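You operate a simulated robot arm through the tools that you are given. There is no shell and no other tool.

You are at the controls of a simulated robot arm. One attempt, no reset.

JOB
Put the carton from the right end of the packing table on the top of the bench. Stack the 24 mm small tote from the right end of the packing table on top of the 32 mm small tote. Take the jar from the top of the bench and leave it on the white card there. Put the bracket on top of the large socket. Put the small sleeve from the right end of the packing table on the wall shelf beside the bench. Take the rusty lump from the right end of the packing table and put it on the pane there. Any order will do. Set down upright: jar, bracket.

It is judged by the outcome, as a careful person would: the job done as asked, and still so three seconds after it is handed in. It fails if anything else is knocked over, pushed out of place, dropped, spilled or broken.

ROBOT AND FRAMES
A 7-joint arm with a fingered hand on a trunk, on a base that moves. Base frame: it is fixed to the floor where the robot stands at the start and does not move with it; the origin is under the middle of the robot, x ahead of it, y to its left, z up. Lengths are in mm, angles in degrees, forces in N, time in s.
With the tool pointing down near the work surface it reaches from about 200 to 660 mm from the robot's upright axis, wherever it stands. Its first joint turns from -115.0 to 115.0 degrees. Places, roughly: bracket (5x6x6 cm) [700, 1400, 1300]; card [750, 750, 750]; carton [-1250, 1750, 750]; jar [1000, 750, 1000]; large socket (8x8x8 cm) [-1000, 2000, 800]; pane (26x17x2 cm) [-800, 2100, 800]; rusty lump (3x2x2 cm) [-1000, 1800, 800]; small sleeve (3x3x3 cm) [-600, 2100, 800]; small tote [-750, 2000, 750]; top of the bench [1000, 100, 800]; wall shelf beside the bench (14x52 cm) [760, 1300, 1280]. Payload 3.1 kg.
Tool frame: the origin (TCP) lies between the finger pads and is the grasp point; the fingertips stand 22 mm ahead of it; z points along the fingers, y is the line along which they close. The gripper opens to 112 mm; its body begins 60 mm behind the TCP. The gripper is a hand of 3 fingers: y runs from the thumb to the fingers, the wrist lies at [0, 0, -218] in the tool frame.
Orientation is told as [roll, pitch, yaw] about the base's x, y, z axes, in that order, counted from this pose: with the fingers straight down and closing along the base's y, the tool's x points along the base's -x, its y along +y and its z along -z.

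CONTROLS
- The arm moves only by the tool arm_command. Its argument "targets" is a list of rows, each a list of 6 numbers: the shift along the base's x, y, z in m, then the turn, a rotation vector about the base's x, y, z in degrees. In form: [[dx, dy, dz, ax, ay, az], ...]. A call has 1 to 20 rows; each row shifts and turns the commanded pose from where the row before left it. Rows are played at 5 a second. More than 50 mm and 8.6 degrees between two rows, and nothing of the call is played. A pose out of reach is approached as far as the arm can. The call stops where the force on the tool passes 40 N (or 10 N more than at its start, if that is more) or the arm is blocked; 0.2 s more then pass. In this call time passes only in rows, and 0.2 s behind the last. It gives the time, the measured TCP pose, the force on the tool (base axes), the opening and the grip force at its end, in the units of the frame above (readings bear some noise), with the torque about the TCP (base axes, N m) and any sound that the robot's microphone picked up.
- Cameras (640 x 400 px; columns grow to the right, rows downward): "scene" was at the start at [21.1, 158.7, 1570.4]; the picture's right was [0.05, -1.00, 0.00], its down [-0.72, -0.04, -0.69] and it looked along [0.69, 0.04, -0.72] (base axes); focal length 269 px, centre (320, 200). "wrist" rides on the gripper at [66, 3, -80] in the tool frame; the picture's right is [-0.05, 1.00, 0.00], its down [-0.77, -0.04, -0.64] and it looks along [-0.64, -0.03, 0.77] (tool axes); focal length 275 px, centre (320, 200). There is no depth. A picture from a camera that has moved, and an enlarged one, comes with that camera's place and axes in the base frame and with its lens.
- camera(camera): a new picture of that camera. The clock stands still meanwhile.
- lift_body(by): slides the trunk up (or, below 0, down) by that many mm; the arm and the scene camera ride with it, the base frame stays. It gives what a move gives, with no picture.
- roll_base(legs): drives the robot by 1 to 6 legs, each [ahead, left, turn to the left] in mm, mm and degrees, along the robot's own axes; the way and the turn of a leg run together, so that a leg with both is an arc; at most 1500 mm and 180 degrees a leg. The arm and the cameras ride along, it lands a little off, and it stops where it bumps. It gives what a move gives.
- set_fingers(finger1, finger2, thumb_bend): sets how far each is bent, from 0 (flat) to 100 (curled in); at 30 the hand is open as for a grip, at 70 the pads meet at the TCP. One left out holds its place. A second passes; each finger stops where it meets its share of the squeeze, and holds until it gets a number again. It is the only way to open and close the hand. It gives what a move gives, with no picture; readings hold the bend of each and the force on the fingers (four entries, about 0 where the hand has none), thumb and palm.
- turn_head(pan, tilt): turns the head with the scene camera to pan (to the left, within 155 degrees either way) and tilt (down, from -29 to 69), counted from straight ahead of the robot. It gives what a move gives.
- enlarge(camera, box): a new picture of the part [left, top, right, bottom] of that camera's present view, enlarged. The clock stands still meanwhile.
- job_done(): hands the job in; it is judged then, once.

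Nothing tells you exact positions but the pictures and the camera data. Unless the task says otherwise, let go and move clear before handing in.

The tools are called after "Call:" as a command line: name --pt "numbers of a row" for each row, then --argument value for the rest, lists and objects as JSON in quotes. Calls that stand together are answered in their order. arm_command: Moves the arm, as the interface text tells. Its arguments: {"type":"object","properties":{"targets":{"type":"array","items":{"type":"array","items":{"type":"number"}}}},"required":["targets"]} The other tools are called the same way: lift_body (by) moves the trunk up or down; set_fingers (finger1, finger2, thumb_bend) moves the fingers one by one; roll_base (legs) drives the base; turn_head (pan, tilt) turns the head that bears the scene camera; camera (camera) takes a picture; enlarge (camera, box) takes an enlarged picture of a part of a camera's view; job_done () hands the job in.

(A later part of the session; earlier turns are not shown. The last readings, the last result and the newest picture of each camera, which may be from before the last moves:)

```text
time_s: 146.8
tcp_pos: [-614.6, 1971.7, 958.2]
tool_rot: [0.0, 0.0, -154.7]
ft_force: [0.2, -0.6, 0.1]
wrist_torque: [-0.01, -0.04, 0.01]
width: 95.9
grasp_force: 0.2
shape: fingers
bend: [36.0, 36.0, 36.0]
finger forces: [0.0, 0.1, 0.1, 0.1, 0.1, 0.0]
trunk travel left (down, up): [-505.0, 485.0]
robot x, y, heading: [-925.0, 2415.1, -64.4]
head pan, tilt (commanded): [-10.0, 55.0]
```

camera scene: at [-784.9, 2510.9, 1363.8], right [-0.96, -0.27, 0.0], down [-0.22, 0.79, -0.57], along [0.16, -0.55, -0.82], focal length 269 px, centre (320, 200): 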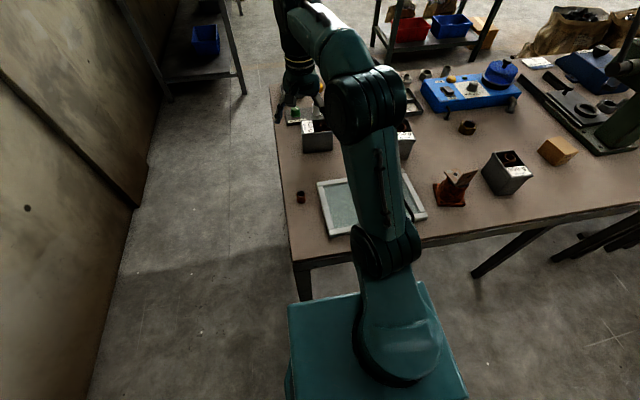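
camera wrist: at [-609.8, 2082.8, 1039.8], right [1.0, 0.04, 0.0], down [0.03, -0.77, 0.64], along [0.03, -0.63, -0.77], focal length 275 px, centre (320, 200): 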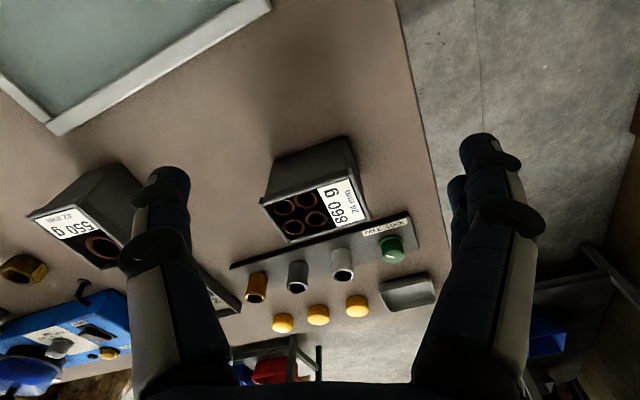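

Call:
arm_command --pt "0.004 -0.033 0 0 0 0" --pt "0.004 -0.033 0 0 0 0"

Call:
camera --camera "wrist"

Call:
camera --camera "scene"

```text
time_s: 147.4
tcp_pos: [-609.5, 1908.6, 957.4]
tool_rot: [-0.1, 0.1, -154.7]
ft_force: [-0.1, 0.0, 0.1]
wrist_torque: [0.0, 0.04, -0.02]
width: 95.6
grasp_force: 0.1
shape: fingers
bend: [36.0, 36.0, 36.0]
finger forces: [0.1, 0.1, 0.0, 0.0, 0.0, 0.0]
out of reach, approached as far as the arm can: row 2
trunk travel left (down, up): [-505.0, 485.0]
robot x, y, heading: [-927.1, 2419.4, -64.6]
head pan, tilt (commanded): [-10.0, 55.0]
```

```text
taken
camera wrist: at [-549.2, 1933.1, 1038.8], right [0.38, -0.92, 0.0], down [-0.71, -0.3, 0.64], along [-0.59, -0.24, -0.77], focal length 275 px, centre (320, 200)
```

wrist: 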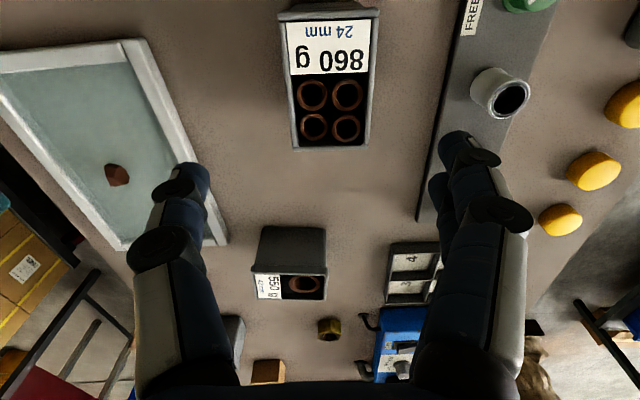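

```text
taken
camera scene: at [-790.1, 2465.5, 1363.9], right [-0.96, -0.27, 0.0], down [-0.22, 0.79, -0.57], along [0.15, -0.55, -0.82], focal length 269 px, centre (320, 200)
```

scene: 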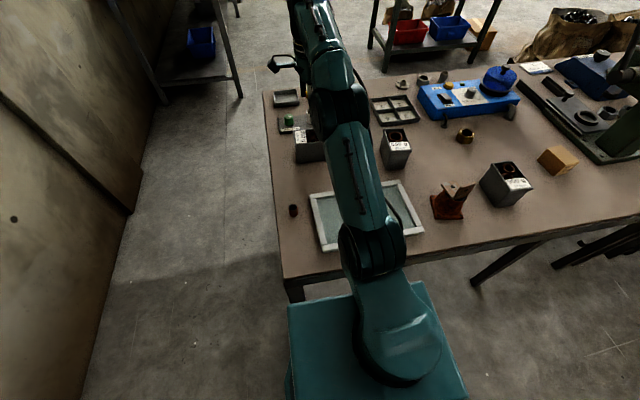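

The tote is centred at about (-604.5, 1904) with its long axis at 25°. I'll shift and descend partway.

Call:
arm_command --pt "0 0 -0.03 0 0 0" --pt "0.0022 -0.0025 -0.02 0 0 0" --pt "0.0023 -0.0025 0 0 0 0"

Call:
camera --camera "wrist"

```text
time_s: 148.2
tcp_pos: [-604.3, 1904.7, 907.1]
tool_rot: [0.0, 0.0, -154.7]
ft_force: [0.6, 0.8, -0.6]
wrist_torque: [0.03, 0.02, 0.01]
width: 95.6
grasp_force: 0.0
shape: fingers
bend: [36.0, 36.0, 36.0]
finger forces: [0.1, 0.0, 0.0, 0.0, 0.1, 0.1]
trunk travel left (down, up): [-505.0, 485.0]
robot x, y, heading: [-921.4, 2418.1, -64.5]
head pan, tilt (commanded): [-10.0, 55.0]
```

```text
taken
camera wrist: at [-544.4, 1930.0, 989.2], right [0.38, -0.92, 0.0], down [-0.71, -0.3, 0.64], along [-0.59, -0.24, -0.77], focal length 275 px, centre (320, 200)
```

wrist: 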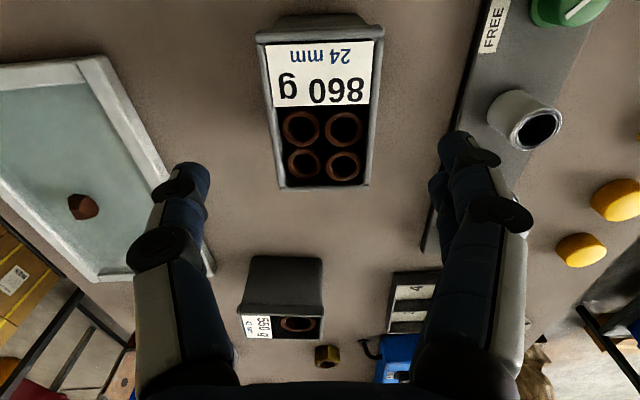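

The tote is centred between the fingers with clear margins. I'll descend to about 28 mm below the rim.

Call:
arm_command --pt "0 0 -0.03 0 0 0" --pt "0 0 -0.03 0 0 0" --pt "0 0 -0.03 0 0 0"

Call:
camera --camera "wrist"

```text
time_s: 149.0
tcp_pos: [-602.5, 1905.1, 817.1]
tool_rot: [0.0, 0.0, -154.7]
ft_force: [0.2, 0.2, 0.2]
wrist_torque: [0.01, 0.03, 0.0]
width: 95.8
grasp_force: 0.0
shape: fingers
bend: [36.0, 36.0, 36.0]
finger forces: [0.1, 0.1, 0.1, 0.1, 0.1, 0.0]
trunk travel left (down, up): [-505.0, 485.0]
robot x, y, heading: [-921.5, 2410.5, -64.6]
head pan, tilt (commanded): [-10.0, 55.0]
```

```text
taken
camera wrist: at [-542.2, 1930.3, 899.5], right [0.39, -0.92, 0.0], down [-0.71, -0.3, 0.64], along [-0.59, -0.24, -0.77], focal length 275 px, centre (320, 200)
```

wrist: 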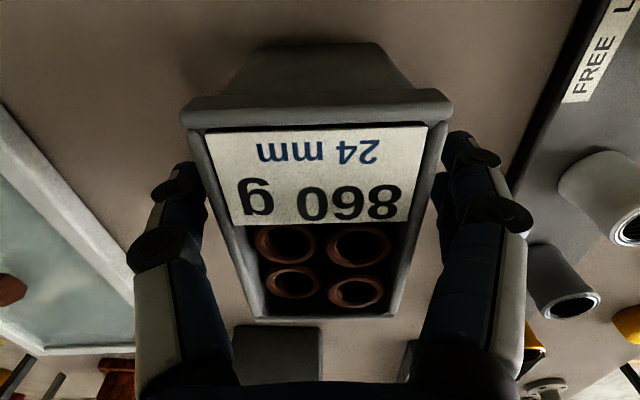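

The tote is between the fingers. Closing gently in steps.

Call:
set_fingers --finger1 45 --finger2 45 --thumb_bend 45

Call:
set_fingers --finger1 50 --finger2 50 --thumb_bend 50

Call:
camera --camera "wrist"

```text
time_s: 150.0
tcp_pos: [-602.5, 1905.6, 818.0]
tool_rot: [0.0, 0.0, -154.6]
ft_force: [0.2, -0.9, 0.0]
wrist_torque: [0.02, 0.01, 0.04]
width: 70.1
grasp_force: 0.1
shape: fingers
bend: [45.0, 45.0, 45.0]
finger forces: [0.0, 0.1, 0.0, 0.0, 0.0, 0.0]
trunk travel left (down, up): [-505.0, 485.0]
robot x, y, heading: [-923.9, 2410.7, -64.4]
head pan, tilt (commanded): [-10.0, 55.0]
```

```text
time_s: 151.0
tcp_pos: [-603.5, 1905.5, 817.5]
tool_rot: [0.0, 0.0, -154.6]
ft_force: [0.5, -1.1, -0.4]
wrist_torque: [-0.03, 0.01, 0.0]
width: 59.7
grasp_force: 2.3
shape: fingers
bend: [48.0, 48.0, 49.0]
finger forces: [1.1, 1.0, 0.0, 0.0, 1.1, 0.0]
trunk travel left (down, up): [-505.0, 485.0]
robot x, y, heading: [-923.6, 2413.1, -64.3]
head pan, tilt (commanded): [-10.0, 55.0]
```

```text
taken
camera wrist: at [-542.2, 1930.2, 899.8], right [0.39, -0.92, 0.0], down [-0.71, -0.3, 0.64], along [-0.59, -0.24, -0.77], focal length 275 px, centre (320, 200)
```

wrist: 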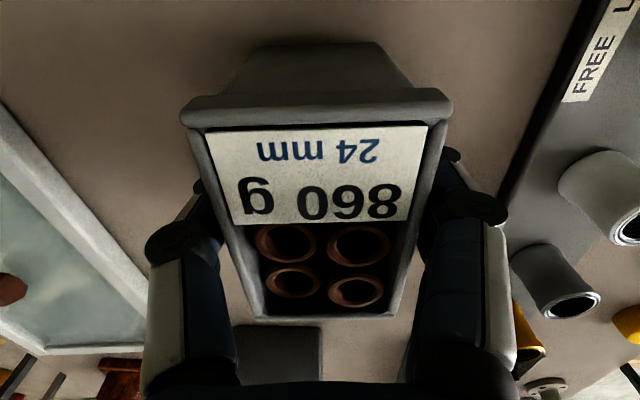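

Contact on all three digits; I'll tighten.

Call:
set_fingers --finger1 58 --finger2 58 --thumb_bend 58

Call:
set_fingers --finger1 66 --finger2 66 --thumb_bend 66

```text
time_s: 152.0
tcp_pos: [-603.5, 1904.5, 819.3]
tool_rot: [0.0, 0.0, -154.6]
ft_force: [-0.8, -0.3, 0.0]
wrist_torque: [-0.08, -0.01, -0.02]
width: 57.6
grasp_force: 8.6
shape: fingers
bend: [49.0, 50.0, 52.0]
finger forces: [4.6, 4.6, 0.0, 0.0, 8.3, 0.0]
trunk travel left (down, up): [-505.0, 485.0]
robot x, y, heading: [-926.4, 2413.0, -64.5]
head pan, tilt (commanded): [-10.0, 55.0]
```

```text
time_s: 153.0
tcp_pos: [-602.5, 1905.2, 817.7]
tool_rot: [0.0, 0.0, -154.8]
ft_force: [-0.4, 0.5, 0.1]
wrist_torque: [-0.15, -0.07, -0.01]
width: 56.7
grasp_force: 18.6
shape: fingers
bend: [50.0, 50.0, 56.0]
finger forces: [9.1, 8.9, 0.0, 0.1, 18.5, 0.0]
trunk travel left (down, up): [-505.0, 485.0]
robot x, y, heading: [-920.0, 2415.9, -64.7]
head pan, tilt (commanded): [-10.0, 55.0]
```

Call:
set_fingers --finger1 74 --finger2 74 --thumb_bend 74

Call:
arm_command --pt "0 0 0.004 0 0 0" --pt "0 0 0.008 0 0 0"

Call:
camera --camera "wrist"

```text
time_s: 154.0
tcp_pos: [-603.3, 1904.6, 818.2]
tool_rot: [0.1, 0.1, -154.8]
ft_force: [-1.2, 2.4, -0.2]
wrist_torque: [-0.04, 0.01, -0.01]
width: 56.4
grasp_force: 20.9
shape: fingers
bend: [49.0, 49.0, 60.0]
finger forces: [10.0, 9.6, 0.1, 0.0, 21.6, 0.0]
trunk travel left (down, up): [-505.0, 485.0]
robot x, y, heading: [-923.7, 2414.1, -64.7]
head pan, tilt (commanded): [-10.0, 55.0]
```

```text
time_s: 154.6
tcp_pos: [-604.3, 1903.8, 828.8]
tool_rot: [-0.1, 0.0, -154.7]
ft_force: [-0.4, -0.5, -8.6]
wrist_torque: [0.02, -0.04, 0.01]
width: 55.9
grasp_force: 20.6
shape: fingers
bend: [48.0, 48.0, 60.0]
finger forces: [10.4, 10.1, 0.0, 0.0, 20.3, 0.0]
trunk travel left (down, up): [-505.0, 485.0]
robot x, y, heading: [-923.0, 2413.0, -64.5]
head pan, tilt (commanded): [-10.0, 55.0]
```

```text
taken
camera wrist: at [-542.7, 1929.0, 910.2], right [0.38, -0.92, 0.0], down [-0.71, -0.3, 0.64], along [-0.59, -0.24, -0.77], focal length 275 px, centre (320, 200)
```

wrist: 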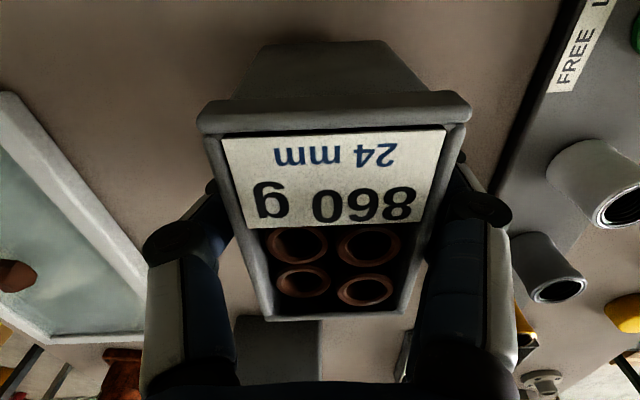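

The tote (≈0.86 kg) is lifted with a 20 N grip. I'll raise it further slowly and check for slip.

Call:
arm_command --pt "0 0 0.02 0 0 0" --pt "0 0 0.02 0 0 0" --pt "0 0 0.02 0 0 0"

Call:
camera --camera "wrist"

Call:
camera --camera "scene"

```text
time_s: 155.4
tcp_pos: [-602.5, 1904.4, 890.4]
tool_rot: [-0.2, 0.0, -154.7]
ft_force: [0.3, 0.6, -8.0]
wrist_torque: [0.05, 0.0, 0.0]
width: 55.9
grasp_force: 20.1
shape: fingers
bend: [48.0, 48.0, 60.0]
finger forces: [10.4, 10.2, 0.0, 0.0, 20.4, 0.0]
trunk travel left (down, up): [-505.0, 485.0]
robot x, y, heading: [-923.9, 2412.2, -64.5]
head pan, tilt (commanded): [-10.0, 55.0]
```

```text
taken
camera wrist: at [-543.2, 1929.0, 971.4], right [0.39, -0.92, 0.0], down [-0.71, -0.3, 0.64], along [-0.59, -0.24, -0.77], focal length 275 px, centre (320, 200)
```

wrist: 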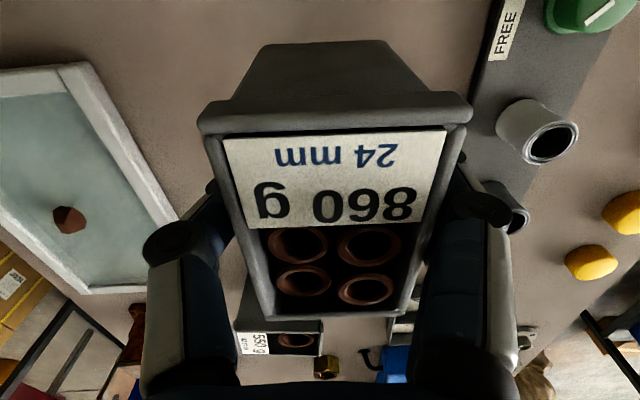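

```text
taken
camera scene: at [-789.6, 2465.5, 1363.8], right [-0.96, -0.27, 0.0], down [-0.22, 0.79, -0.57], along [0.15, -0.55, -0.82], focal length 269 px, centre (320, 200)
```

scene: 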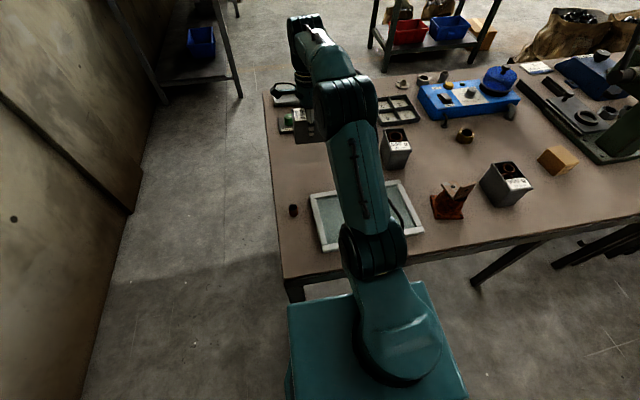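

The grip is steady with no slip. I'll bring the tote back toward the robot while raising it, then drive to the right.

Call:
arm_command --pt "-0.015 0.01 0.01 0 0 0" --pt "-0.03 0.019 0.02 0 0 0" --pt "-0.03 0.019 0.02 0 0 0" --pt "-0.03 0.019 0.02 0 0 0" --pt "-0.03 0.019 0.02 0 0 0" --pt "-0.017 0.01 0.01 0 0 0"

Call:
camera --camera "wrist"

```text
time_s: 156.8
tcp_pos: [-755.3, 1998.5, 990.0]
tool_rot: [-0.1, 0.1, -154.6]
ft_force: [0.2, 1.1, -10.0]
wrist_torque: [0.02, 0.0, 0.0]
width: 56.2
grasp_force: 20.3
shape: fingers
bend: [48.0, 48.0, 60.0]
finger forces: [10.4, 10.2, 0.1, 0.0, 20.4, 0.0]
trunk travel left (down, up): [-505.0, 485.0]
robot x, y, heading: [-923.4, 2414.4, -64.4]
head pan, tilt (commanded): [-10.0, 55.0]
```

```text
taken
camera wrist: at [-694.7, 2024.5, 1070.9], right [0.39, -0.92, 0.0], down [-0.71, -0.3, 0.64], along [-0.59, -0.24, -0.77], focal length 275 px, centre (320, 200)
```

wrist: 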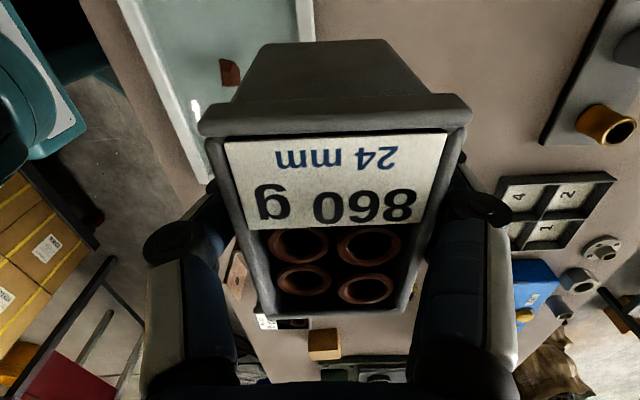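

Call:
roll_base --legs '[[-20, -300, 0]]'

Call:
turn_head --pan 10 --tilt 55

Call:
camera --camera "scene"

Call:
camera --camera "wrist"

```text
time_s: 158.9
tcp_pos: [-1037.5, 1886.1, 988.6]
tool_rot: [-0.1, 0.0, -154.6]
ft_force: [0.0, -0.6, -7.8]
wrist_torque: [0.03, -0.02, 0.02]
width: 56.1
grasp_force: 20.6
shape: fingers
bend: [48.0, 48.0, 60.0]
finger forces: [10.3, 10.2, 0.1, 0.1, 20.3, 0.1]
trunk travel left (down, up): [-505.0, 485.0]
robot x, y, heading: [-1206.4, 2303.0, -64.4]
head pan, tilt (commanded): [-10.0, 55.0]
```

```text
time_s: 159.7
tcp_pos: [-1037.2, 1887.4, 988.9]
tool_rot: [-0.1, 0.0, -154.7]
ft_force: [-1.1, 0.2, -7.7]
wrist_torque: [0.01, -0.03, 0.0]
width: 55.9
grasp_force: 19.9
shape: fingers
bend: [48.0, 48.0, 60.0]
finger forces: [10.3, 10.2, 0.1, 0.0, 20.3, 0.0]
trunk travel left (down, up): [-505.0, 485.0]
robot x, y, heading: [-1206.5, 2301.3, -64.6]
head pan, tilt (commanded): [10.0, 55.0]
```

```text
taken
camera scene: at [-1050.4, 2363.4, 1363.9], right [-0.81, -0.58, 0.0], down [-0.48, 0.67, -0.57], along [0.33, -0.47, -0.82], focal length 269 px, centre (320, 200)
```

scene: 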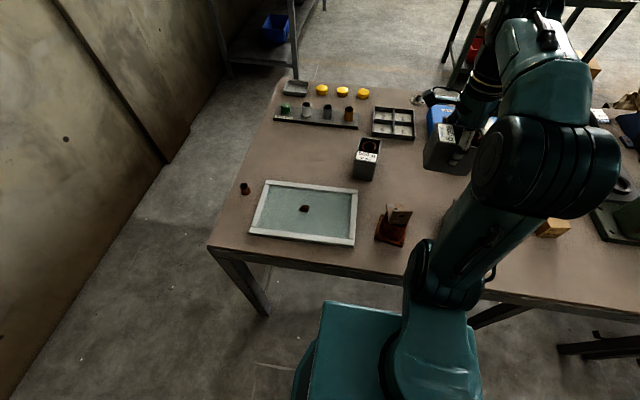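

```text
taken
camera wrist: at [-976.3, 1911.3, 1070.5], right [0.39, -0.92, 0.0], down [-0.71, -0.3, 0.64], along [-0.59, -0.24, -0.77], focal length 275 px, centre (320, 200)
```

wrist: 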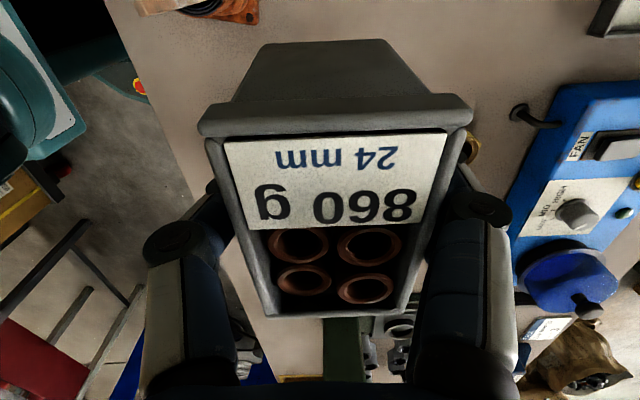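

The 32 mm tote's long axis runs away from me (along the table's depth), and it's partly hidden by the arm. I'll shift the base right so that the head camera can see it.

Call:
roll_base --legs '[[0, -180, 0]]'

Call:
camera --camera "scene"

```text
time_s: 161.2
tcp_pos: [-1201.2, 1807.7, 989.1]
tool_rot: [-0.1, 0.2, -154.5]
ft_force: [-0.4, -0.6, -8.9]
wrist_torque: [0.05, 0.01, 0.02]
width: 56.1
grasp_force: 20.6
shape: fingers
bend: [48.0, 48.0, 60.0]
finger forces: [10.2, 10.3, 0.1, 0.1, 20.5, 0.0]
trunk travel left (down, up): [-505.0, 485.0]
robot x, y, heading: [-1372.6, 2218.6, -64.2]
head pan, tilt (commanded): [10.0, 55.0]
```

```text
taken
camera scene: at [-1215.7, 2284.2, 1364.0], right [-0.81, -0.58, 0.0], down [-0.48, 0.67, -0.57], along [0.33, -0.47, -0.82], focal length 269 px, centre (320, 200)
```

scene: 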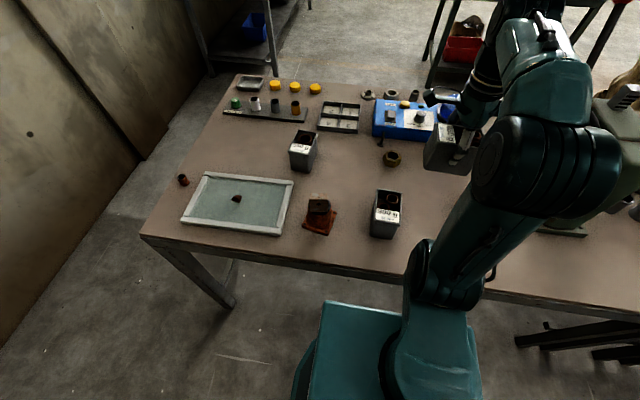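

Call:
enlarge --camera "scene" --box '[350, 175, 430, 245]'

```text
5.71 times, centred on (390, 210) of scene
camera zoom: at [-1215.7, 2284.2, 1364.0], right [-0.81, -0.58, 0.0], down [-0.48, 0.67, -0.57], along [0.33, -0.47, -0.82], focal length 1535 px, centre (-80, 143)
```

zoom: 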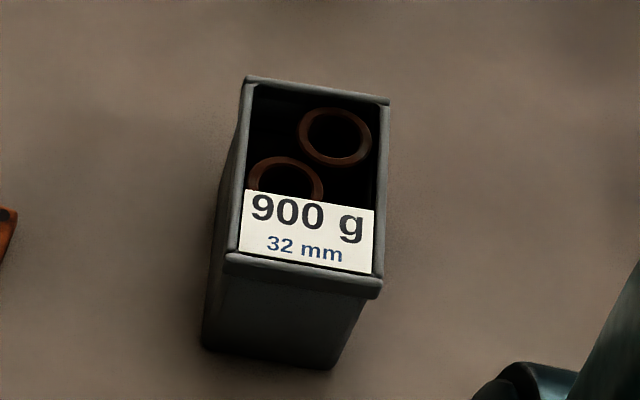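

The 32 mm tote's rim is centred at about (-1143, 1905.5), rim at z≈839. I'll bring the held tote above it, crosswise so it rests squarely on both long rims.

Call:
arm_command --pt "0.0186 0.0342 0 0 0 0" --pt "0.0186 0.0342 0 0 0 0" --pt "0.0186 0.0342 0 0 0 0"

Call:
camera --camera "scene"

Call:
enlarge --camera "scene" --box '[330, 130, 450, 240]'

Call:
camera --camera "wrist"

```text
time_s: 162.0
tcp_pos: [-1144.8, 1912.0, 989.1]
tool_rot: [0.1, 0.0, -154.6]
ft_force: [-0.6, 0.2, -8.9]
wrist_torque: [0.04, -0.01, 0.01]
width: 56.1
grasp_force: 20.4
shape: fingers
bend: [48.0, 48.0, 61.0]
finger forces: [10.3, 10.2, 0.0, 0.0, 20.4, 0.0]
trunk travel left (down, up): [-505.0, 485.0]
robot x, y, heading: [-1371.6, 2222.1, -64.5]
head pan, tilt (commanded): [10.0, 55.0]
```

```text
taken
camera scene: at [-1214.2, 2285.9, 1363.7], right [-0.81, -0.58, 0.0], down [-0.48, 0.67, -0.57], along [0.33, -0.47, -0.82], focal length 269 px, centre (320, 200)
```

scene: 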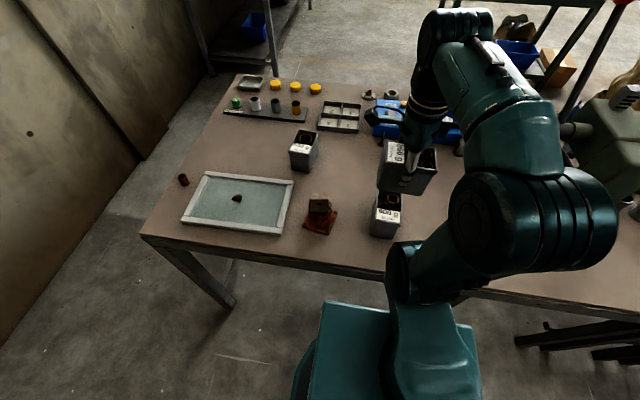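

```text
3.64 times, centred on (390, 185) of scene
camera zoom: at [-1214.2, 2285.9, 1363.7], right [-0.81, -0.58, 0.0], down [-0.48, 0.67, -0.57], along [0.33, -0.47, -0.82], focal length 977 px, centre (66, 254)
```

zoom: 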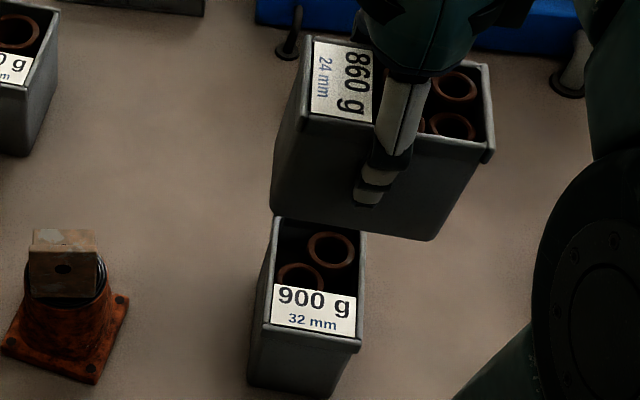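

```text
taken
camera wrist: at [-1083.6, 1937.2, 1070.0], right [0.39, -0.92, 0.0], down [-0.71, -0.3, 0.64], along [-0.59, -0.25, -0.77], focal length 275 px, centre (320, 200)
```

wrist: 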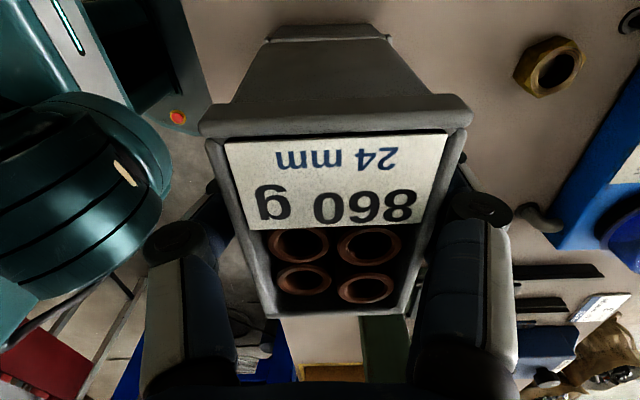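

The alignment looks good from both cameras. I'll lower it to just above the rim.

Call:
arm_command --pt "0 0 -0.03 0 0 0" --pt "0 0 -0.03 0 0 0" --pt "0 0 -0.022 0 0 0"

Call:
enlarge --camera "scene" --box '[330, 130, 450, 240]'

```text
time_s: 162.8
tcp_pos: [-1145.9, 1910.4, 907.0]
tool_rot: [-0.1, 0.0, -154.5]
ft_force: [0.2, 1.2, -8.5]
wrist_torque: [0.04, -0.01, -0.01]
width: 56.3
grasp_force: 20.7
shape: fingers
bend: [48.0, 48.0, 61.0]
finger forces: [10.4, 10.1, 0.0, 0.1, 20.4, 0.0]
trunk travel left (down, up): [-505.0, 485.0]
robot x, y, heading: [-1371.9, 2221.2, -64.1]
head pan, tilt (commanded): [10.0, 55.0]
```

```text
3.64 times, centred on (390, 185) of scene
camera zoom: at [-1214.3, 2284.8, 1363.8], right [-0.81, -0.58, 0.0], down [-0.48, 0.67, -0.57], along [0.33, -0.47, -0.82], focal length 977 px, centre (66, 254)
```

zoom: 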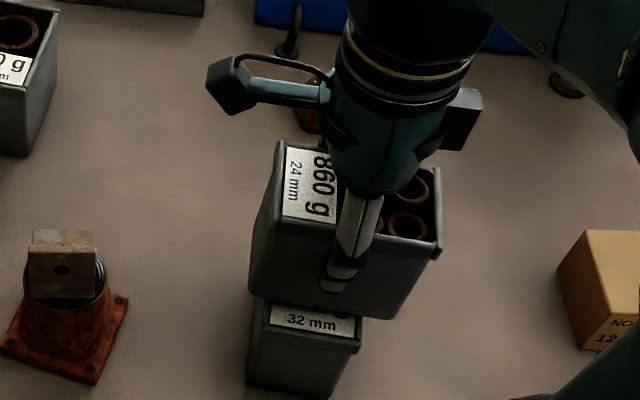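

Call:
arm_command --pt "0 0 -0.005 0 0 0" --pt "0 0 -0.004 0 0 0"

Call:
arm_command --pt "0 0 -0.002 0 0 0"

```text
time_s: 163.4
tcp_pos: [-1146.1, 1910.1, 898.7]
tool_rot: [-0.1, 0.0, -154.6]
ft_force: [0.7, 1.3, -3.8]
wrist_torque: [-0.09, 0.01, 0.05]
width: 55.8
grasp_force: 20.1
shape: fingers
bend: [48.0, 48.0, 61.0]
finger forces: [10.0, 10.1, 0.0, 0.1, 20.3, 0.1]
trunk travel left (down, up): [-505.0, 485.0]
robot x, y, heading: [-1369.4, 2222.7, -64.1]
head pan, tilt (commanded): [10.0, 55.0]
```

```text
time_s: 163.8
tcp_pos: [-1145.2, 1911.8, 896.4]
tool_rot: [0.2, 0.1, -154.5]
ft_force: [0.3, 0.9, 6.7]
wrist_torque: [-0.3, -0.12, 0.02]
width: 56.0
grasp_force: 20.3
shape: fingers
bend: [48.0, 48.0, 61.0]
finger forces: [10.1, 9.8, 0.1, 0.0, 20.7, 0.0]
trunk travel left (down, up): [-505.0, 485.0]
robot x, y, heading: [-1371.1, 2222.7, -64.2]
head pan, tilt (commanded): [10.0, 55.0]
```

The tote is resting on the rim now. I'll relieve slightly and open all digits together in small increments.

Call:
arm_command --pt "0 0 0.001 0 0 0"

Call:
set_fingers --finger1 46 --finger2 46 --thumb_bend 55

```text
time_s: 164.2
tcp_pos: [-1145.3, 1911.3, 898.2]
tool_rot: [0.0, 0.0, -154.4]
ft_force: [1.9, 2.8, 5.6]
wrist_torque: [-0.28, -0.17, 0.04]
width: 56.1
grasp_force: 20.9
shape: fingers
bend: [48.0, 48.0, 61.0]
finger forces: [9.7, 9.7, 0.0, 0.0, 21.4, 0.1]
trunk travel left (down, up): [-505.0, 485.0]
robot x, y, heading: [-1372.4, 2222.4, -64.3]
head pan, tilt (commanded): [10.0, 55.0]
```

```text
time_s: 165.2
tcp_pos: [-1146.7, 1911.5, 897.2]
tool_rot: [0.0, 0.0, -154.6]
ft_force: [0.0, 0.5, 1.0]
wrist_torque: [-0.01, 0.01, 0.01]
width: 59.8
grasp_force: 2.4
shape: fingers
bend: [44.0, 44.0, 54.0]
finger forces: [1.1, 1.0, 0.1, 0.0, 2.4, 0.0]
trunk travel left (down, up): [-505.0, 485.0]
robot x, y, heading: [-1370.1, 2221.9, -64.1]
head pan, tilt (commanded): [10.0, 55.0]
```

Call:
enlarge --camera "scene" --box '[330, 130, 450, 240]'

Call:
camera --camera "wrist"

```text
3.64 times, centred on (390, 185) of scene
camera zoom: at [-1215.1, 2285.8, 1363.9], right [-0.81, -0.58, 0.0], down [-0.48, 0.67, -0.57], along [0.33, -0.47, -0.82], focal length 977 px, centre (66, 254)
```

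zoom: 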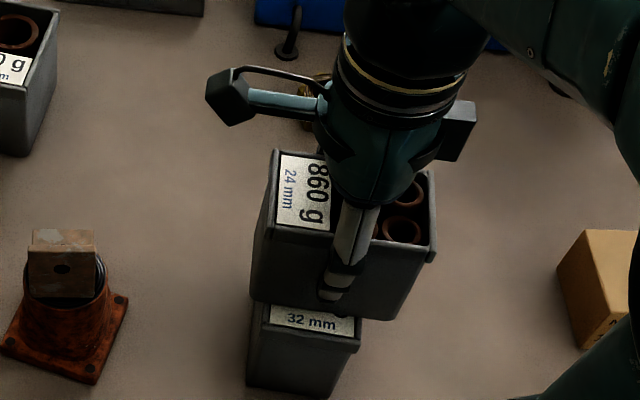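

```text
taken
camera wrist: at [-1085.3, 1935.5, 978.8], right [0.39, -0.92, 0.0], down [-0.71, -0.3, 0.64], along [-0.59, -0.25, -0.77], focal length 275 px, centre (320, 200)
```

wrist: 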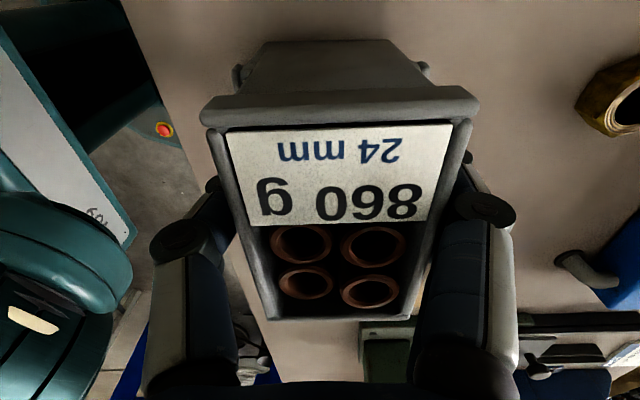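

The tote rests on the lower one. I'll open the rest of the way and lift out.

Call:
set_fingers --finger1 40 --finger2 40 --thumb_bend 46

Call:
set_fingers --finger1 32 --finger2 32 --thumb_bend 36

Call:
camera --camera "wrist"

```text
time_s: 166.2
tcp_pos: [-1145.9, 1910.0, 897.3]
tool_rot: [0.0, 0.0, -154.4]
ft_force: [-0.6, 0.0, -0.6]
wrist_torque: [0.0, -0.02, 0.0]
width: 74.6
grasp_force: 0.2
shape: fingers
bend: [40.0, 40.0, 46.0]
finger forces: [0.0, 0.0, 0.1, 0.0, 0.0, 0.0]
trunk travel left (down, up): [-505.0, 485.0]
robot x, y, heading: [-1370.3, 2218.3, -64.2]
head pan, tilt (commanded): [10.0, 55.0]
```

```text
time_s: 167.2
tcp_pos: [-1146.9, 1909.3, 897.9]
tool_rot: [0.1, 0.0, -154.4]
ft_force: [-0.1, 0.1, 0.1]
wrist_torque: [0.01, -0.01, 0.0]
width: 99.9
grasp_force: 0.0
shape: fingers
bend: [32.0, 32.0, 36.0]
finger forces: [0.0, 0.1, 0.0, 0.0, 0.0, 0.0]
trunk travel left (down, up): [-505.0, 485.0]
robot x, y, heading: [-1372.6, 2223.4, -64.3]
head pan, tilt (commanded): [10.0, 55.0]
```

```text
taken
camera wrist: at [-1085.3, 1935.4, 978.7], right [0.39, -0.92, 0.0], down [-0.71, -0.3, 0.64], along [-0.59, -0.25, -0.77], focal length 275 px, centre (320, 200)
```

wrist: 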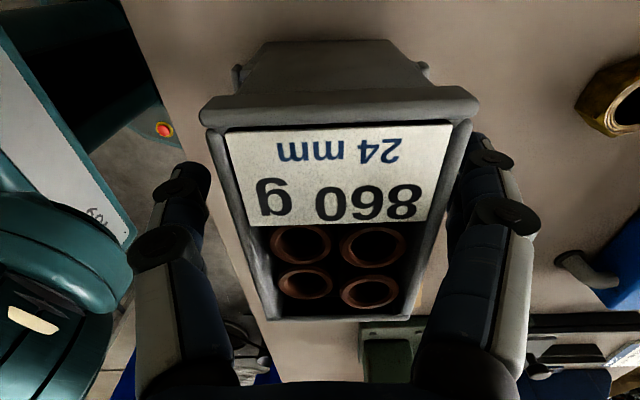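

Call:
arm_command --pt "0 0 0.02 0 0 0" --pt "0 0 0.03 0 0 0" --pt "0 0 0.04 0 0 0" --pt "0 0 0.03 0 0 0"

Call:
enlarge --camera "scene" --box '[330, 130, 450, 240]'

Call:
camera --camera "wrist"

```text
time_s: 168.2
tcp_pos: [-1146.6, 1909.7, 1016.2]
tool_rot: [-0.1, -0.1, -154.6]
ft_force: [0.1, -0.7, 0.3]
wrist_torque: [-0.01, 0.0, -0.01]
width: 100.6
grasp_force: 0.1
shape: fingers
bend: [32.0, 32.0, 36.0]
finger forces: [0.0, 0.1, 0.0, 0.0, 0.0, 0.0]
trunk travel left (down, up): [-505.0, 485.0]
robot x, y, heading: [-1371.1, 2223.0, -64.3]
head pan, tilt (commanded): [10.0, 55.0]
```

```text
3.64 times, centred on (390, 185) of scene
camera zoom: at [-1215.0, 2285.7, 1363.8], right [-0.81, -0.58, 0.0], down [-0.48, 0.67, -0.57], along [0.33, -0.47, -0.82], focal length 977 px, centre (66, 254)
```

zoom: 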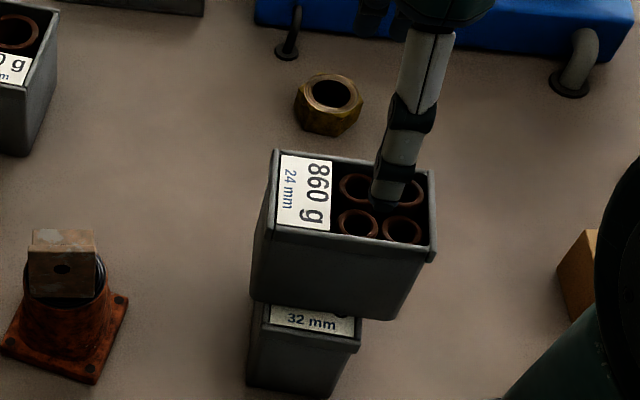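

```text
taken
camera wrist: at [-1085.5, 1935.5, 1098.0], right [0.39, -0.92, 0.0], down [-0.71, -0.3, 0.64], along [-0.59, -0.25, -0.77], focal length 275 px, centre (320, 200)
```

wrist: 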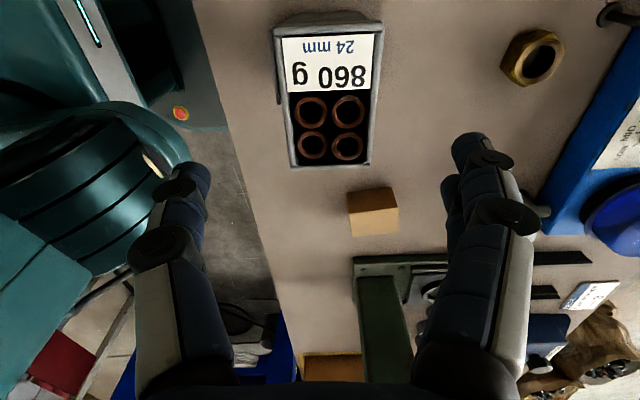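

The totes are stacked stably. Next the carton; I'll enlarge the wrist view to study it.

Call:
enlarge --camera "wrist" --box '[310, 160, 430, 260]'

Call:
turn_head --pan -10 --tilt 55

Call:
camera --camera "scene"

```text
4.00 times, centred on (370, 210) of wrist
camera zoom: at [-1085.5, 1935.5, 1098.0], right [0.39, -0.92, 0.0], down [-0.71, -0.3, 0.64], along [-0.59, -0.25, -0.77], focal length 1101 px, centre (120, 160)
```

zoom: 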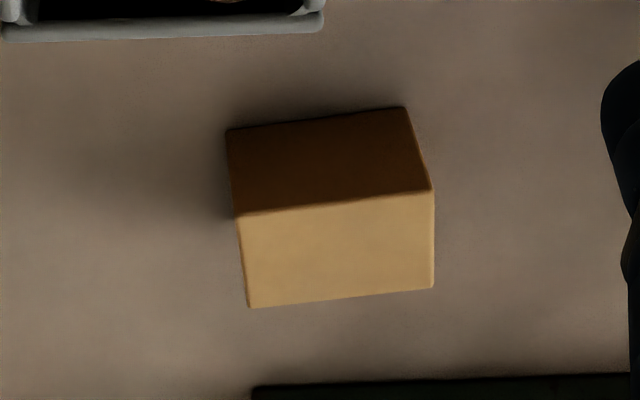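

```text
time_s: 169.1
tcp_pos: [-1145.8, 1910.4, 1015.9]
tool_rot: [0.0, 0.0, -154.5]
ft_force: [-0.2, 0.0, 0.0]
wrist_torque: [0.0, 0.01, -0.01]
width: 100.3
grasp_force: 0.1
shape: fingers
bend: [32.0, 32.0, 36.0]
finger forces: [0.0, 0.0, 0.0, 0.0, 0.0, 0.0]
trunk travel left (down, up): [-505.0, 485.0]
robot x, y, heading: [-1370.0, 2227.3, -64.4]
head pan, tilt (commanded): [-10.0, 55.0]
```

```text
taken
camera scene: at [-1237.6, 2274.8, 1363.9], right [-0.96, -0.27, 0.0], down [-0.22, 0.79, -0.57], along [0.16, -0.55, -0.82], focal length 269 px, centre (320, 200)
```

scene: 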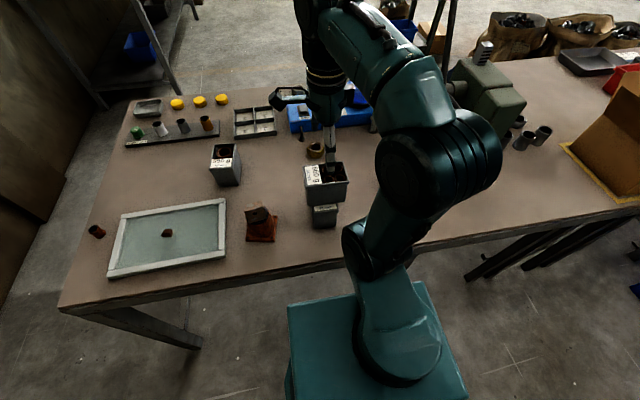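

The carton measures about 68×49×47 mm, centred at (-1314, 1754), long axis at 122°. I'll rotate the hand to close across its short side and move over it.

Call:
arm_command --pt "-0.014 -0.013 0 0 0 8.05" --pt "-0.014 -0.013 0 0 0 8.05" --pt "-0.014 -0.013 0 0 0 8.05" --pt "-0.014 -0.013 0 0 0 8.05" --pt "-0.014 -0.013 0 0 0 8.05" --pt "-0.014 -0.013 0 0 0 8.05" --pt "-0.014 -0.013 0 0 0 8.05" --pt "-0.014 -0.013 0 0 0 8.05" --pt "-0.014 -0.013 0 0 0 8.05" --pt "-0.014 -0.013 0 0 0 8.05" --pt "-0.014 -0.013 0 0 0 8.05" --pt "-0.014 -0.013 0 0 0 8.05"

Call:
camera --camera "wrist"

Call:
camera --camera "scene"

```text
time_s: 171.7
tcp_pos: [-1313.5, 1753.0, 1016.0]
tool_rot: [0.0, 0.0, -57.8]
ft_force: [-0.1, -0.9, -0.1]
wrist_torque: [0.0, 0.02, 0.03]
width: 100.4
grasp_force: 0.0
shape: fingers
bend: [32.0, 32.0, 36.0]
finger forces: [0.1, 0.0, 0.1, 0.0, 0.0, 0.1]
trunk travel left (down, up): [-505.0, 485.0]
robot x, y, heading: [-1371.1, 2220.6, -64.4]
head pan, tilt (commanded): [-10.0, 55.0]
```

```text
taken
camera wrist: at [-1346.1, 1811.1, 1097.9], right [0.87, 0.49, 0.0], down [0.38, -0.67, 0.64], along [0.31, -0.55, -0.77], focal length 275 px, centre (320, 200)
```

wrist: 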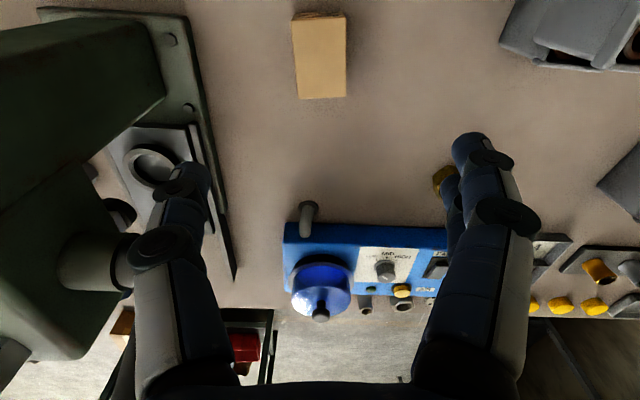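

```text
taken
camera scene: at [-1238.0, 2274.4, 1363.9], right [-0.96, -0.27, 0.0], down [-0.22, 0.79, -0.57], along [0.15, -0.55, -0.82], focal length 269 px, centre (320, 200)
```

scene: 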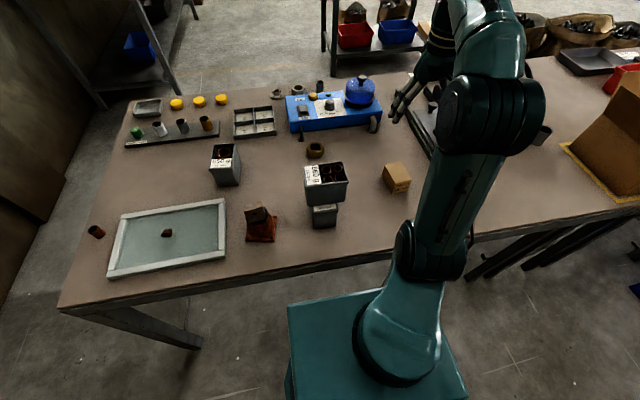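

The carton lies directly beneath (its corners match my estimate), and the press column clears the thumb by about 90 mm. I'll narrow the opening and descend.

Call:
set_fingers --finger1 42 --finger2 42 --thumb_bend 42

Call:
arm_command --pt "0 0 -0.04 0 0 0" --pt "0 0 -0.04 0 0 0" --pt "0 0 -0.04 0 0 0"

Call:
camera --camera "wrist"

Call:
camera --camera "scene"

```text
time_s: 172.7
tcp_pos: [-1313.0, 1754.5, 1015.3]
tool_rot: [0.0, 0.0, -57.8]
ft_force: [0.0, 1.1, -0.1]
wrist_torque: [0.0, 0.02, -0.01]
width: 78.9
grasp_force: 0.1
shape: fingers
bend: [42.0, 42.0, 42.0]
finger forces: [0.0, 0.0, 0.0, 0.0, 0.0, 0.0]
trunk travel left (down, up): [-505.0, 485.0]
robot x, y, heading: [-1368.8, 2221.0, -64.3]
head pan, tilt (commanded): [-10.0, 55.0]
```

```text
time_s: 173.5
tcp_pos: [-1312.0, 1754.9, 895.5]
tool_rot: [0.0, 0.1, -58.0]
ft_force: [0.4, -0.3, -0.6]
wrist_torque: [0.0, 0.02, 0.01]
width: 78.8
grasp_force: 0.1
shape: fingers
bend: [42.0, 42.0, 42.0]
finger forces: [0.1, 0.1, 0.0, 0.0, 0.1, 0.0]
trunk travel left (down, up): [-505.0, 485.0]
robot x, y, heading: [-1368.7, 2224.3, -64.5]
head pan, tilt (commanded): [-10.0, 55.0]
```

```text
taken
camera wrist: at [-1344.9, 1811.8, 977.4], right [0.87, 0.49, 0.0], down [0.38, -0.67, 0.64], along [0.31, -0.55, -0.77], focal length 275 px, centre (320, 200)
```

wrist: 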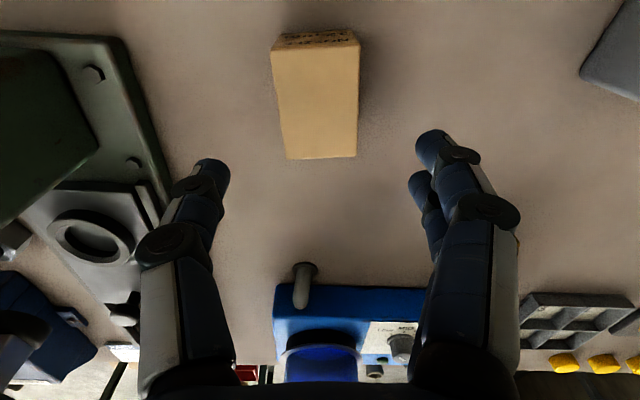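

```text
taken
camera scene: at [-1237.7, 2274.4, 1363.9], right [-0.96, -0.27, 0.0], down [-0.22, 0.79, -0.57], along [0.15, -0.55, -0.82], focal length 269 px, centre (320, 200)
```

scene: 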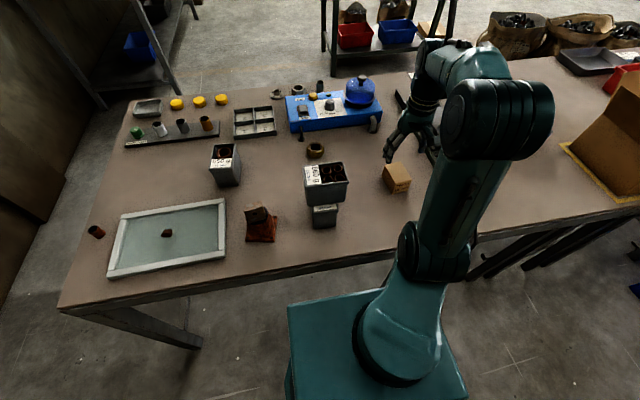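

Call:
arm_command --pt "-0.001 0.001 -0.03 0 0 0" --pt "0 0 -0.03 0 0 0" --pt "0 0 -0.025 0 0 0" --pt "0 0 -0.012 0 0 0"

Call:
camera --camera "wrist"

```text
time_s: 174.5
tcp_pos: [-1313.5, 1756.7, 801.6]
tool_rot: [0.0, 0.0, -57.9]
ft_force: [0.4, 0.2, 1.0]
wrist_torque: [0.01, -0.02, -0.04]
width: 78.7
grasp_force: 0.0
shape: fingers
bend: [42.0, 42.0, 42.0]
finger forces: [0.0, 0.0, 0.0, 0.1, 0.0, 0.1]
trunk travel left (down, up): [-505.0, 485.0]
robot x, y, heading: [-1366.3, 2221.4, -64.2]
head pan, tilt (commanded): [-10.0, 55.0]
```

```text
taken
camera wrist: at [-1347.3, 1813.9, 882.4], right [0.87, 0.49, 0.0], down [0.38, -0.67, 0.64], along [0.31, -0.55, -0.77], focal length 275 px, centre (320, 200)
```

wrist: 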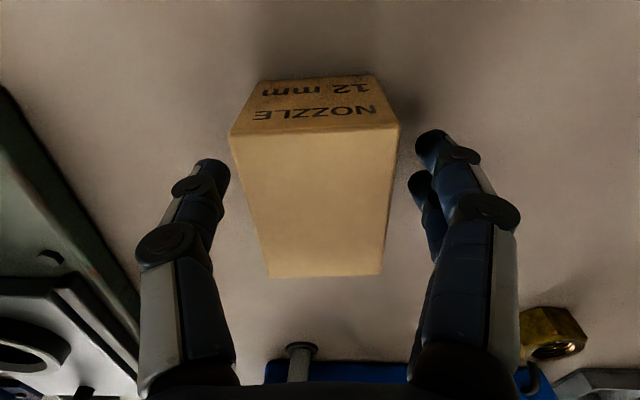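

Call:
arm_command --pt "0 0 -0.005 0 0 0"

Call:
set_fingers --finger1 50 --finger2 50 --thumb_bend 50

Call:
set_fingers --finger1 55 --finger2 55 --thumb_bend 55

```text
time_s: 174.9
tcp_pos: [-1316.4, 1755.0, 794.9]
tool_rot: [-0.1, 0.0, -57.8]
ft_force: [0.1, 0.9, 0.8]
wrist_torque: [-0.01, 0.02, 0.02]
width: 78.4
grasp_force: 0.1
shape: fingers
bend: [42.0, 42.0, 42.0]
finger forces: [0.1, 0.1, 0.1, 0.0, 0.0, 0.0]
trunk travel left (down, up): [-505.0, 485.0]
robot x, y, heading: [-1369.3, 2222.9, -64.4]
head pan, tilt (commanded): [-10.0, 55.0]
```

```text
time_s: 175.9
tcp_pos: [-1314.1, 1756.5, 795.2]
tool_rot: [0.0, 0.0, -57.9]
ft_force: [-0.4, 0.3, 0.8]
wrist_torque: [-0.02, 0.0, 0.02]
width: 55.6
grasp_force: 0.0
shape: fingers
bend: [50.0, 50.0, 50.0]
finger forces: [0.1, 0.0, 0.0, 0.1, 0.1, 0.1]
trunk travel left (down, up): [-505.0, 485.0]
robot x, y, heading: [-1371.1, 2222.9, -64.6]
head pan, tilt (commanded): [-10.0, 55.0]
```

```text
time_s: 176.9
tcp_pos: [-1314.1, 1757.0, 795.6]
tool_rot: [0.0, 0.0, -57.9]
ft_force: [0.3, 0.6, -0.6]
wrist_torque: [0.0, 0.0, -0.01]
width: 47.3
grasp_force: 1.9
shape: fingers
bend: [53.0, 53.0, 54.0]
finger forces: [1.1, 1.2, 0.1, 0.0, 2.2, 0.0]
trunk travel left (down, up): [-505.0, 485.0]
robot x, y, heading: [-1368.2, 2224.6, -64.5]
head pan, tilt (commanded): [-10.0, 55.0]
```

Call:
set_fingers --finger1 60 --finger2 60 --thumb_bend 60

Call:
arm_command --pt "0 0 0.005 0 0 0" --pt "0 0 0.01 0 0 0"

Call:
camera --camera "wrist"

```text
time_s: 177.9
tcp_pos: [-1314.5, 1755.4, 795.2]
tool_rot: [0.1, 0.0, -57.9]
ft_force: [-0.3, -0.2, -0.4]
wrist_torque: [-0.01, 0.01, 0.0]
width: 45.6
grasp_force: 7.1
shape: fingers
bend: [54.0, 54.0, 56.0]
finger forces: [3.5, 3.6, 0.1, 0.0, 7.1, 0.1]
trunk travel left (down, up): [-505.0, 485.0]
robot x, y, heading: [-1371.9, 2222.3, -64.1]
head pan, tilt (commanded): [-10.0, 55.0]
```

```text
time_s: 178.5
tcp_pos: [-1313.8, 1755.9, 812.4]
tool_rot: [0.1, 0.1, -57.9]
ft_force: [0.2, 0.9, -1.1]
wrist_torque: [0.0, 0.0, 0.0]
width: 45.7
grasp_force: 7.3
shape: fingers
bend: [54.0, 54.0, 56.0]
finger forces: [3.5, 3.6, 0.1, 0.0, 7.1, 0.0]
trunk travel left (down, up): [-505.0, 485.0]
robot x, y, heading: [-1368.1, 2222.6, -64.1]
head pan, tilt (commanded): [-10.0, 55.0]
```

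```text
taken
camera wrist: at [-1347.5, 1813.9, 892.4], right [0.87, 0.49, 0.0], down [0.38, -0.67, 0.64], along [0.31, -0.55, -0.77], focal length 275 px, centre (320, 200)
```

wrist: 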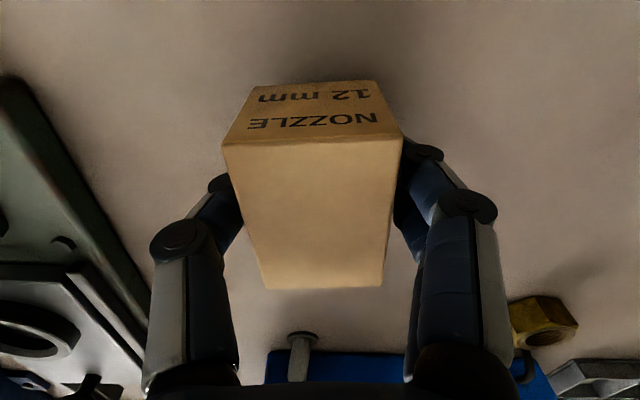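

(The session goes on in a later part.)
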